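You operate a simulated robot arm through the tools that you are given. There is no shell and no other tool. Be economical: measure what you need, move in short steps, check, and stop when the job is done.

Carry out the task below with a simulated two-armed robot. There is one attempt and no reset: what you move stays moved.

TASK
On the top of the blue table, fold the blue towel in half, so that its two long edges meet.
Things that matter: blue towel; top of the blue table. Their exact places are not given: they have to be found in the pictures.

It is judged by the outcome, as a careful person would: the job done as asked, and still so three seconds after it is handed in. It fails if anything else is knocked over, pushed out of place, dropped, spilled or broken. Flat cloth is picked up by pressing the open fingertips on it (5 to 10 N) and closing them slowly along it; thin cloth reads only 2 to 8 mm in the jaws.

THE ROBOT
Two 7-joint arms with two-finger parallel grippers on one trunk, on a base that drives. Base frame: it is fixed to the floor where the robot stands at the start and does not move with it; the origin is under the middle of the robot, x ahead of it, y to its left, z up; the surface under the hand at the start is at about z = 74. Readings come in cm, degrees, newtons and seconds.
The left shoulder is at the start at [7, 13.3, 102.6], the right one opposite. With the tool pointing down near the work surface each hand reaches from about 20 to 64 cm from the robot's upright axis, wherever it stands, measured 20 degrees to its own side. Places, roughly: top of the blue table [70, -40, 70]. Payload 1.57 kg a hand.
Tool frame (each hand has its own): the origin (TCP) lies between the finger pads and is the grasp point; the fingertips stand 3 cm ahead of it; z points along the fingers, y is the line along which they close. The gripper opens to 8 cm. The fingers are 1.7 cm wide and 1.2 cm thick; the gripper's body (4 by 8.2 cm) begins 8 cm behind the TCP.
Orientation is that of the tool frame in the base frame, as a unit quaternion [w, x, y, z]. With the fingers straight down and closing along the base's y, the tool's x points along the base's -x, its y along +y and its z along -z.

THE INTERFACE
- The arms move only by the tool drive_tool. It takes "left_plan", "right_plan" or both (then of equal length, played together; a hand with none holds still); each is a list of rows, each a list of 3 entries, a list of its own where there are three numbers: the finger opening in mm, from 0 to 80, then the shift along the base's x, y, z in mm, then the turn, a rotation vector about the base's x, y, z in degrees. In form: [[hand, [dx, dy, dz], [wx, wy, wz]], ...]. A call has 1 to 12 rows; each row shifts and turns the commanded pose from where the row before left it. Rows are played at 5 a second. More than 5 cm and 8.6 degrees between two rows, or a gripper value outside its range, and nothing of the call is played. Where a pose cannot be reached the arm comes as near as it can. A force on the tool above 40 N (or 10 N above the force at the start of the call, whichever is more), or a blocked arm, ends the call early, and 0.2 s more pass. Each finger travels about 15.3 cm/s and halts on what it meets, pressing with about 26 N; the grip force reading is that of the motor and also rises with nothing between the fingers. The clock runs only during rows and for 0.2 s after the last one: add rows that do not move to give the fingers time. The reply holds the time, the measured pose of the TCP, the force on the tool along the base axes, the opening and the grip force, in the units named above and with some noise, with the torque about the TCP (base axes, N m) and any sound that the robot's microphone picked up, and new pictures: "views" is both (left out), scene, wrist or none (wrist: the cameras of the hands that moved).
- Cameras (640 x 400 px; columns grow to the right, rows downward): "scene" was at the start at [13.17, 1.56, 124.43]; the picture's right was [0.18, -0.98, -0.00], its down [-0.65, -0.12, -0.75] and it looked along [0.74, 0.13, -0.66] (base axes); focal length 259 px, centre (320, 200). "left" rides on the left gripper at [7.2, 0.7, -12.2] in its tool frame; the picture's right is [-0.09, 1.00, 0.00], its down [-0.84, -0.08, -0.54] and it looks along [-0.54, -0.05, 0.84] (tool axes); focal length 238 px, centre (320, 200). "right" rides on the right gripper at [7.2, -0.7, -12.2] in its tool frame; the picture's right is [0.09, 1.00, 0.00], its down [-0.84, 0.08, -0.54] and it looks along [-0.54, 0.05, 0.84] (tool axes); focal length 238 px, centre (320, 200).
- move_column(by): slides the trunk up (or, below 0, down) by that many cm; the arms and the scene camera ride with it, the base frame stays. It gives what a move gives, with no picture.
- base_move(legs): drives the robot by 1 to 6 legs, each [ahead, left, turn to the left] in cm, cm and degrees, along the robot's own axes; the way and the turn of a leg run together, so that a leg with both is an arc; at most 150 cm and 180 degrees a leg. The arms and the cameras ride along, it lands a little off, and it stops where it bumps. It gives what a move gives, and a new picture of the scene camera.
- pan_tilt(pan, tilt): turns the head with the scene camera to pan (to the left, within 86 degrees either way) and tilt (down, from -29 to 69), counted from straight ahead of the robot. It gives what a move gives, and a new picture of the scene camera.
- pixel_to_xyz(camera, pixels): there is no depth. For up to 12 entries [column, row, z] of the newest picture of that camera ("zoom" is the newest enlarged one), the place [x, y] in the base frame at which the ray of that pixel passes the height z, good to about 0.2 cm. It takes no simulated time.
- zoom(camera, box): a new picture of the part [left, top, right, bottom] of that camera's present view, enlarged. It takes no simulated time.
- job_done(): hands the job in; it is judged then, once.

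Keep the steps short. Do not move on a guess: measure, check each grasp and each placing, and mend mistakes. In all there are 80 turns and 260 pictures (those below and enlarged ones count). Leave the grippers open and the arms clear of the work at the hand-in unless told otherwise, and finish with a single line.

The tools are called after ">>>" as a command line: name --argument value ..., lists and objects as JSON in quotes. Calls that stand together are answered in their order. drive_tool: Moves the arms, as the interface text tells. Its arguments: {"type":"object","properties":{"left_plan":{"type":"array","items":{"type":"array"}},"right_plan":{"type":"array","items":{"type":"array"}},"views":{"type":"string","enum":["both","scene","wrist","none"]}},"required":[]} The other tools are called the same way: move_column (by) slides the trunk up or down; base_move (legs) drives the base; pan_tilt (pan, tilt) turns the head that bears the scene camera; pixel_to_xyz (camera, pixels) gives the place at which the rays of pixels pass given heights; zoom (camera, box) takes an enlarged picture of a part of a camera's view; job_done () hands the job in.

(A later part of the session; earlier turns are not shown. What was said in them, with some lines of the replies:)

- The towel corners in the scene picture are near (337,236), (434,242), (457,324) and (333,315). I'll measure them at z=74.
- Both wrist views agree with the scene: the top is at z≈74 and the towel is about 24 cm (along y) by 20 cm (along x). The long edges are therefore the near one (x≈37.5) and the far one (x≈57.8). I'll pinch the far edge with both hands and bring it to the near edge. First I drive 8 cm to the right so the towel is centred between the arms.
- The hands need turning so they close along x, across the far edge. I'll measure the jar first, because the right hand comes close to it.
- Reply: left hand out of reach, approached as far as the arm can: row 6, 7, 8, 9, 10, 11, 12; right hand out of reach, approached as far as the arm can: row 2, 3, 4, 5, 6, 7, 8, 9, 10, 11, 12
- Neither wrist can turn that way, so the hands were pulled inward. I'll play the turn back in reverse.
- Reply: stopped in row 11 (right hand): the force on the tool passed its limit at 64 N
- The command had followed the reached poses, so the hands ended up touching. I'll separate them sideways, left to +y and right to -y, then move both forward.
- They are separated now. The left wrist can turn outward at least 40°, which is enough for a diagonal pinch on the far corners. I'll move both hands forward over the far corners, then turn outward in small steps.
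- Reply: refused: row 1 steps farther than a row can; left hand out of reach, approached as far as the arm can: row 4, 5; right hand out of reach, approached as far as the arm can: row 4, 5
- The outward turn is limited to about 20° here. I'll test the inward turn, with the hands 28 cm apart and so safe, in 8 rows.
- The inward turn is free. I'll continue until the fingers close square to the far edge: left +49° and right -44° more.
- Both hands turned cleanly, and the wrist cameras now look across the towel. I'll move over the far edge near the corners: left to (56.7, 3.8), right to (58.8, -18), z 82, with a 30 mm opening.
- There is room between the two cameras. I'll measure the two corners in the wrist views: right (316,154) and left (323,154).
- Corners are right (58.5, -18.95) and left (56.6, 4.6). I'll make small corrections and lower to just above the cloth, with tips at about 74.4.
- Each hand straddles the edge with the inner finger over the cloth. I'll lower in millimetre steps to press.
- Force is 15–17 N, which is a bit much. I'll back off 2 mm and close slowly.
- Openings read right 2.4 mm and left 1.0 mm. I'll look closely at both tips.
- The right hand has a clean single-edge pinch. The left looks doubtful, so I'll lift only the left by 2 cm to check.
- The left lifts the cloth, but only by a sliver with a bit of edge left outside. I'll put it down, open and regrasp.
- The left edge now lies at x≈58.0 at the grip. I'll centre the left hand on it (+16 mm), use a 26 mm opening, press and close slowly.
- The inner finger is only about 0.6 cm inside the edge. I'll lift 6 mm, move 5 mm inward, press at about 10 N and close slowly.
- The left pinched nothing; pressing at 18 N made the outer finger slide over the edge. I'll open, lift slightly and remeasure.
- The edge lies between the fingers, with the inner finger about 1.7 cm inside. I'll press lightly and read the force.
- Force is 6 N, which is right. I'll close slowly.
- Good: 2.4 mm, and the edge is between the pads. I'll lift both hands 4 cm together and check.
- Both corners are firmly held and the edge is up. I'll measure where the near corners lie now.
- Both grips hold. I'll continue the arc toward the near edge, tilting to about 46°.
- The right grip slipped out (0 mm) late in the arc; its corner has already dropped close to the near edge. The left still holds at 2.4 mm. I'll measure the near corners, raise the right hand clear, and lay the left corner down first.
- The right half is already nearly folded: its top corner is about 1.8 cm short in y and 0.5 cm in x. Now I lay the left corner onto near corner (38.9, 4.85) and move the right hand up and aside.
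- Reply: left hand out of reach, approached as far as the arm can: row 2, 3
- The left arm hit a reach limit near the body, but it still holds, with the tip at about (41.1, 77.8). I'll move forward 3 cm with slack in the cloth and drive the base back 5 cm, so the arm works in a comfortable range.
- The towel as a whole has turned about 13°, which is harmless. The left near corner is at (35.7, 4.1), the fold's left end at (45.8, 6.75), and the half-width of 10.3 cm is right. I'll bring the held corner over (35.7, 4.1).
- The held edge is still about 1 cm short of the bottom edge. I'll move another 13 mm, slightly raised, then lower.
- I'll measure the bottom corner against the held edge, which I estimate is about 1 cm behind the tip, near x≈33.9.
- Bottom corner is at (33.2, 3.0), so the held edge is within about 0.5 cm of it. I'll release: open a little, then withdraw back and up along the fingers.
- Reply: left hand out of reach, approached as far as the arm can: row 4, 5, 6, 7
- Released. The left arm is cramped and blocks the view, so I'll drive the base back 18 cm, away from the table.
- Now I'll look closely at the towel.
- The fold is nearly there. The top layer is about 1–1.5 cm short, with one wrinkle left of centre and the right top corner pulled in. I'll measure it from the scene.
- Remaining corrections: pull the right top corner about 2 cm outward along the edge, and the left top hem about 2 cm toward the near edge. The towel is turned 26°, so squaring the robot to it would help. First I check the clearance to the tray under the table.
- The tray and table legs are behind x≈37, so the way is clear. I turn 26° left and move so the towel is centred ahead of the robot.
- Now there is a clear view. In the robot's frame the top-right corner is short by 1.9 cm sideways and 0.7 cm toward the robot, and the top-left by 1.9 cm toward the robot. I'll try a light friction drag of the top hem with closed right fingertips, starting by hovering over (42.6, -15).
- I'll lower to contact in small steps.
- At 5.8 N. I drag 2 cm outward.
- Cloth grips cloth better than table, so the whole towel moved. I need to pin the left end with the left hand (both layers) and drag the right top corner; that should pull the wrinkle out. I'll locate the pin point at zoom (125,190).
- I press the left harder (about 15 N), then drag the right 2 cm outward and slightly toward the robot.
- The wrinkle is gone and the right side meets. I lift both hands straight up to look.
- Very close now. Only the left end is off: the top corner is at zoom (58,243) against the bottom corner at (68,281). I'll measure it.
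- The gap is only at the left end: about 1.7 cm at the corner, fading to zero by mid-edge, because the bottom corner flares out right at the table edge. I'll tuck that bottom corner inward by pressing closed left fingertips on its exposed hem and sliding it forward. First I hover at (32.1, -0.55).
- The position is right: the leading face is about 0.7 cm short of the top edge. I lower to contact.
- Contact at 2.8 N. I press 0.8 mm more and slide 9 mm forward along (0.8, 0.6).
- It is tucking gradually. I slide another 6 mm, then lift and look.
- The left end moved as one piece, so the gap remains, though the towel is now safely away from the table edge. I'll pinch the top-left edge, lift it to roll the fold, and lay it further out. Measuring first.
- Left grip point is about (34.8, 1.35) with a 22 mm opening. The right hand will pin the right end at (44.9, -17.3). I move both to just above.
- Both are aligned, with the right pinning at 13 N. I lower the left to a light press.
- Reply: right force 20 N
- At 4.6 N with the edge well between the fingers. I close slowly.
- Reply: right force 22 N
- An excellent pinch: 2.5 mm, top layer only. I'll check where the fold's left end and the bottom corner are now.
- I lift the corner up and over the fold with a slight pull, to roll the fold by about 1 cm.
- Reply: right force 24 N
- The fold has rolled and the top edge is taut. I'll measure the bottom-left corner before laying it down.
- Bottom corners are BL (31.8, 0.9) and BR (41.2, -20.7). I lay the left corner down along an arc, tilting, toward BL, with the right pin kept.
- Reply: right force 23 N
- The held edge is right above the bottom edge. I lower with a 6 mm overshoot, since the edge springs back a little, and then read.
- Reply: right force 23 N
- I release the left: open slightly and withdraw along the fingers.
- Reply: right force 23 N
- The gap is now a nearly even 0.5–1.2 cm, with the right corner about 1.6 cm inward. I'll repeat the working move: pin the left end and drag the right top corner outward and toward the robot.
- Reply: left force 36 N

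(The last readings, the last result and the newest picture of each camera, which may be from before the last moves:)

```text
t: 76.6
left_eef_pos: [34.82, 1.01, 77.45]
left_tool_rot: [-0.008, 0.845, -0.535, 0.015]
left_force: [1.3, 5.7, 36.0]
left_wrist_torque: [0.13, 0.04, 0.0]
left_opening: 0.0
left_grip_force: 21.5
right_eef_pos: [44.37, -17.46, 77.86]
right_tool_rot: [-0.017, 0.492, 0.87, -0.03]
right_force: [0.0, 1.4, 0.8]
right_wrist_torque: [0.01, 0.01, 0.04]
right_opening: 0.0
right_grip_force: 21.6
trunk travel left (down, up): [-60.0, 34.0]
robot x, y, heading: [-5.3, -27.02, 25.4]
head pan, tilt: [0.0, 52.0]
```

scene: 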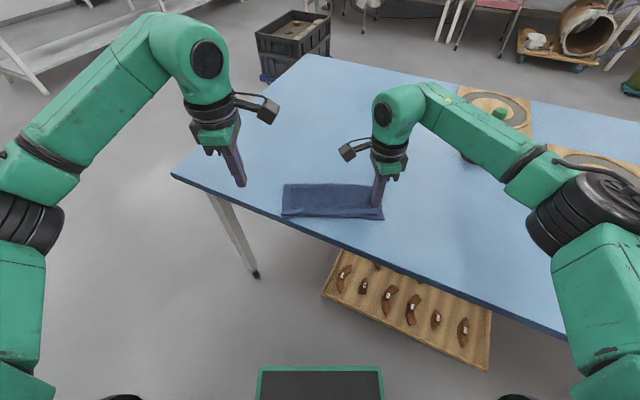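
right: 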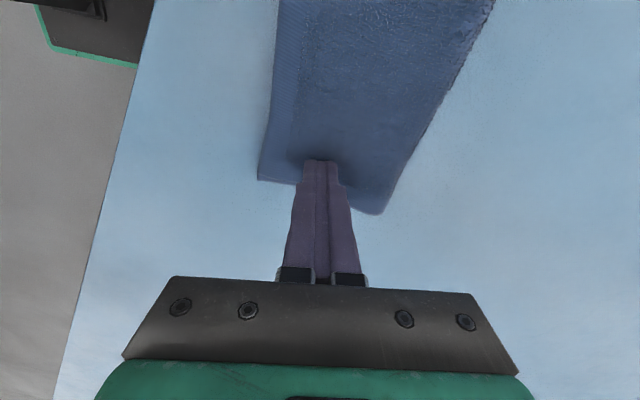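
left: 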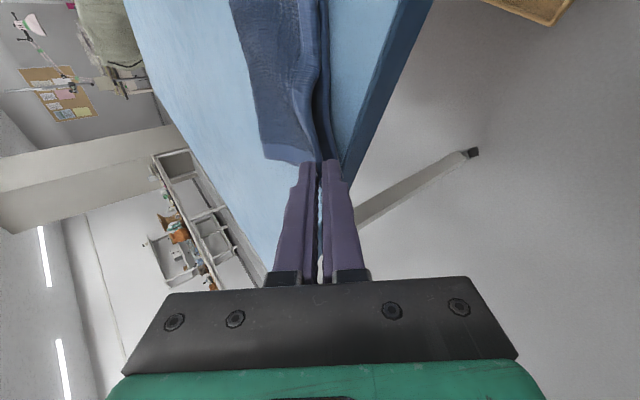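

Left is at 36 N, so I ease it 2.5 mm. The right presses again by 2 mm and drags.

>>> drive_tool --left_plan '[[0, [0, 0, 2.5], [0, 0, 0]], [0, [0, 0, 0], [0, 0, 0]], [0, [0, 0, 0], [0, 0, 0]], [0, [0, 0, 0], [0, 0, 0]], [0, [0, 0, 0], [0, 0, 0]], [0, [0, 0, 0], [0, 0, 0]], [0, [0, 0, 0], [0, 0, 0]], [0, [0, 0, 0], [0, 0, 0]]]' --right_plan '[[0, [0, 0, -2.2], [0, 0, 0]], [0, [0, 0, 0], [0, 0, 0]], [0, [-0.6, -4, 0], [0, 0, 0]], [0, [-0.6, -4, 0], [0, 0, 0]], [0, [-0.6, -4, 0], [0, 0, 0]], [0, [-0.6, -4, 0], [0, 0, 0]], [0, [-0.6, -3, 0], [0, 0, 0]], [0, [0, 0, 0], [0, 0, 0]]]' --views "none"

>>> zoom --camera "scene" --box '[264, 162, 392, 242]'

```text
t: 78.4
left_eef_pos: [34.78, 0.99, 77.53]
left_tool_rot: [-0.006, 0.844, -0.536, 0.013]
left_force: [5.1, 0.8, 27.9]
left_wrist_torque: [-0.01, -0.13, -0.05]
left_opening: 0.0
left_grip_force: 21.4
right_eef_pos: [44.22, -19.13, 77.63]
right_tool_rot: [-0.018, 0.492, 0.87, -0.029]
right_force: [-0.2, 5.0, 6.6]
right_wrist_torque: [0.11, 0.01, 0.01]
right_opening: 0.01
right_grip_force: 21.1
trunk travel left (down, up): [-60.0, 34.0]
robot x, y, heading: [-5.83, -26.78, 25.4]
head pan, tilt: [0.0, 52.0]
```

```text
5.00 times, centred on (328, 202) of scene
```

zoom: 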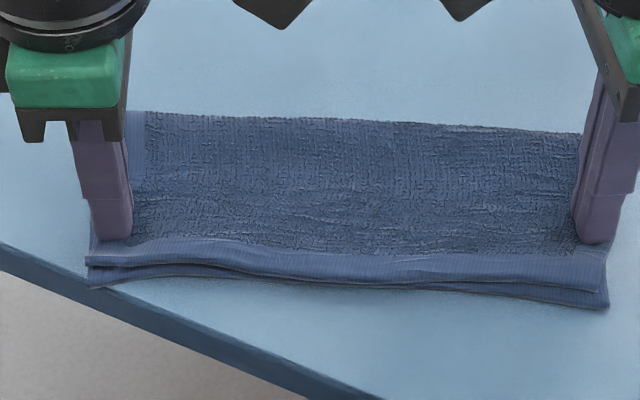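

The edges now meet within about 1 cm everywhere and all corners line up. I lift both hands straight up, move them clear and open them.

>>> drive_tool --left_plan '[[0, [0, 0, 8], [0, 0, 0]], [0, [0, 0, 35], [0, 0, 0]], [0, [-5, 20, 40], [0, 0, 0]], [40, [-5, 40, 25], [0, 0, 0]], [60, [-5, 45, 0], [0, 0, 0]], [60, [0, 40, 0], [0, 0, 0]], [60, [0, 0, 0], [0, 0, 0]]]' --right_plan '[[0, [0, 0, 8], [0, 0, 0]], [0, [0, 0, 35], [0, 0, 0]], [0, [0, -20, 40], [0, 0, 0]], [40, [0, -40, 25], [0, 0, 0]], [60, [0, -40, 0], [0, 0, 0]], [60, [0, -40, 0], [0, 0, 0]], [60, [0, 0, 0], [0, 0, 0]]]' --views "scene"

>>> zoom --camera "scene" --box '[264, 162, 392, 242]'

```text
t: 80.0
left_eef_pos: [33.21, 15.6, 88.0]
left_tool_rot: [-0.005, 0.844, -0.536, 0.011]
left_force: [-1.0, 0.7, -0.4]
left_wrist_torque: [0.02, -0.01, 0.0]
left_opening: 5.98
left_grip_force: 0.0
right_eef_pos: [44.23, -33.23, 88.28]
right_tool_rot: [-0.017, 0.492, 0.87, -0.031]
right_force: [0.1, -0.5, -0.2]
right_wrist_torque: [0.03, -0.03, 0.02]
right_opening: 6.01
right_grip_force: 0.1
trunk travel left (down, up): [-60.0, 34.0]
robot x, y, heading: [-5.51, -27.07, 25.3]
head pan, tilt: [0.0, 52.0]
```

scene: 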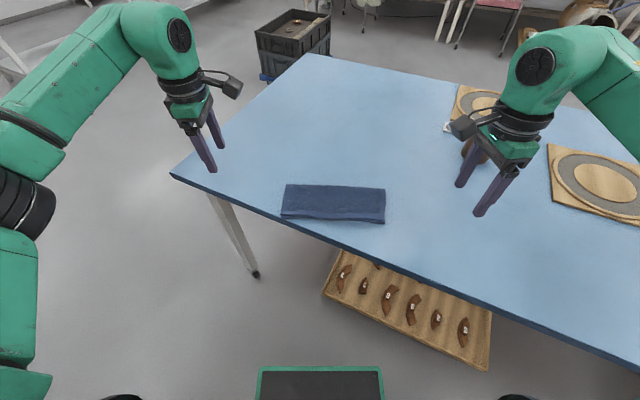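

```text
5.00 times, centred on (328, 202) of scene
```

zoom: 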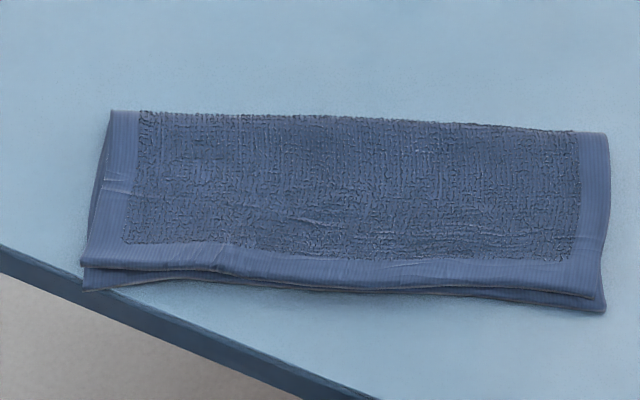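

The fold looks good. I'll check whether the near-left corner lies fully on the table.

>>> zoom --camera "scene" --box '[268, 200, 316, 230]'

>>> zoom --camera "left" --box '[200, 0, 440, 150]'

```text
13.33 times, centred on (292, 215) of scene
```

zoom: 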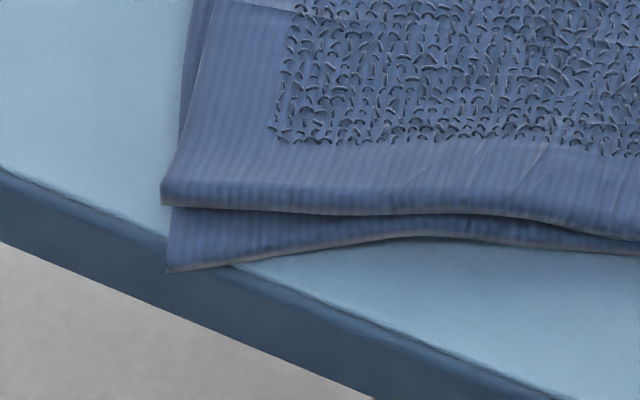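

```text
2.67 times, centred on (320, 75) of left
```

zoom: 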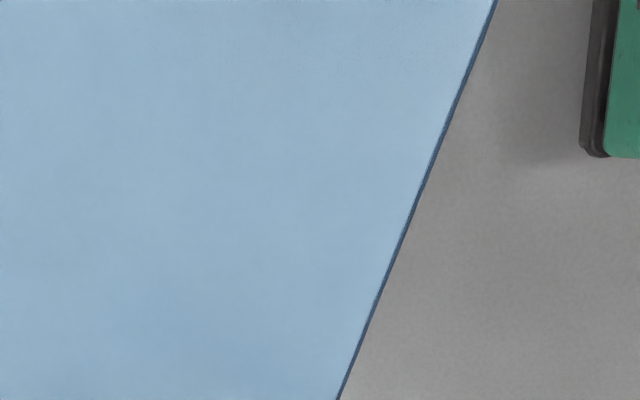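

The corner overhangs the table edge by a few millimetres. I'll slide the whole towel about 3 cm away from the edge with both hands pressing lightly (the layers move together, as seen before). Locating press points at (290,196) and (377,199).

>>> pixel_to_xyz --camera "scene" --pixels '[[290, 196, 74.6], [377, 199, 74.6]]'

```text
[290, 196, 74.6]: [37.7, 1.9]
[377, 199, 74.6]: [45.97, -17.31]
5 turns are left
```

I move both closed fingertips to the press points and lower to light contact.

>>> drive_tool --left_plan '[[0, [11, -34, -15], [0, 0, 0]], [0, [11, -34, -15], [0, 0, 0]], [0, [11, -34, -15], [0, 0, 0]], [0, [11, -34, -15], [0, 0, 0]], [0, [0, 0, -25], [0, 0, 0]], [0, [0, 0, -12], [0, 0, 0]], [0, [0, 0, -5], [0, 0, 0]], [0, [0, 0, -2], [0, 0, 0]], [0, [0, 0, 0], [0, 0, 0]]]' --right_plan '[[0, [4, 40, -15], [0, 0, 0]], [0, [4, 40, -15], [0, 0, 0]], [0, [4, 40, -15], [0, 0, 0]], [0, [5, 39, -15], [0, 0, 0]], [0, [0, 0, -25], [0, 0, 0]], [0, [0, 0, -12], [0, 0, 0]], [0, [0, 0, -6], [0, 0, 0]], [0, [0, 0, -3], [0, 0, 0]], [0, [0, 0, 0], [0, 0, 0]]]' --views "none"

```text
t: 82.0
left_eef_pos: [37.82, 1.85, 77.67]
left_tool_rot: [-0.004, 0.845, -0.534, 0.011]
left_force: [0.6, 0.5, 1.9]
left_wrist_torque: [0.02, -0.02, 0.0]
left_opening: 0.0
left_grip_force: 21.3
right_eef_pos: [46.02, -17.11, 77.79]
right_tool_rot: [-0.019, 0.492, 0.87, -0.03]
right_force: [0.0, -0.5, 1.5]
right_wrist_torque: [0.02, -0.01, 0.02]
right_opening: 0.01
right_grip_force: 21.4
trunk travel left (down, up): [-60.0, 34.0]
robot x, y, heading: [-5.55, -26.66, 25.3]
head pan, tilt: [0.0, 52.0]
4 turns are left
```

Light contact on both (about 2 N). I press 0.8 mm more, slide together 2.4 cm away from the edge, then lift, move clear and open.

>>> drive_tool --left_plan '[[0, [0, 0, -0.8], [0, 0, 0]], [0, [3.6, 1.7, 0], [0, 0, 0]], [0, [3.6, 1.7, 0], [0, 0, 0]], [0, [3.6, 1.7, 0], [0, 0, 0]], [0, [3.6, 1.7, 0], [0, 0, 0]], [0, [3.6, 1.7, 0], [0, 0, 0]], [0, [3.6, 1.7, 0], [0, 0, 0]], [0, [0, 0, 0], [0, 0, 0]], [0, [0, 0, 8], [0, 0, 0]], [0, [0, 0, 45], [0, 0, 0]], [30, [-5, 35, 30], [0, 0, 0]], [60, [-5, 45, 10], [0, 0, 0]]]' --right_plan '[[0, [0, 0, -0.9], [0, 0, 0]], [0, [3.6, 1.7, 0], [0, 0, 0]], [0, [3.6, 1.7, 0], [0, 0, 0]], [0, [3.6, 1.7, 0], [0, 0, 0]], [0, [3.6, 1.7, 0], [0, 0, 0]], [0, [3.6, 1.7, 0], [0, 0, 0]], [0, [3.6, 1.7, 0], [0, 0, 0]], [0, [0, 0, 0], [0, 0, 0]], [0, [0, 0, 8], [0, 0, 0]], [0, [0, 0, 45], [0, 0, 0]], [30, [-5, -35, 30], [0, 0, 0]], [60, [-10, -45, 10], [0, 0, 0]]]' --views "scene"

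>>> zoom --camera "scene" --box '[264, 152, 408, 242]'

```text
t: 84.6
left_eef_pos: [38.89, 11.0, 86.79]
left_tool_rot: [-0.005, 0.845, -0.534, 0.011]
left_force: [-0.1, 0.0, 0.2]
left_wrist_torque: [-0.01, -0.04, 0.02]
left_opening: 5.99
left_grip_force: 0.1
right_eef_pos: [46.6, -24.34, 86.75]
right_tool_rot: [-0.018, 0.493, 0.869, -0.03]
right_force: [-0.2, -1.5, 0.0]
right_wrist_torque: [0.0, -0.02, 0.0]
right_opening: 6.01
right_grip_force: 0.0
trunk travel left (down, up): [-60.0, 34.0]
robot x, y, heading: [-5.55, -26.44, 25.0]
head pan, tilt: [0.0, 52.0]
```

scene: 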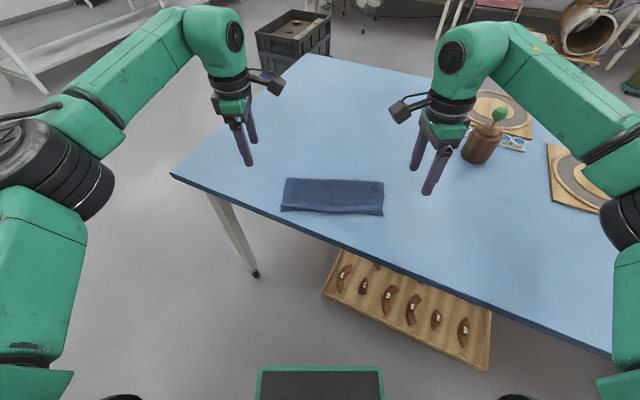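

```text
4.44 times, centred on (336, 197) of scene
3 turns are left
```

zoom: 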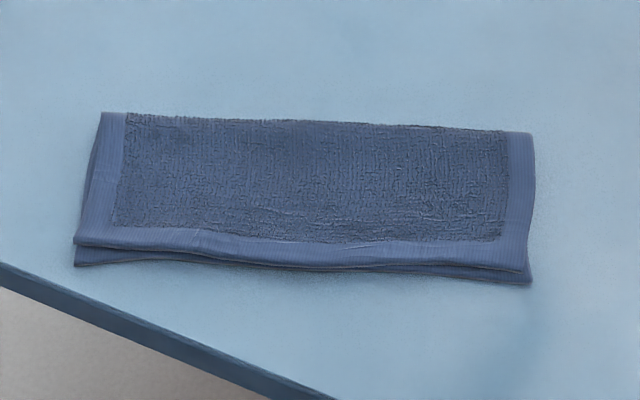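

The towel now lies fully on the table, folded flat, with its long edges meeting within about 1 cm. Both grippers are open and clear, and nothing else has moved. I hand the job in.

>>> job_done

```text
The job is handed in.
```

The blue towel is folded in half on the blue table, its two long edges meeting to within about 1 cm, and it has been handed in with both grippers open and clear.
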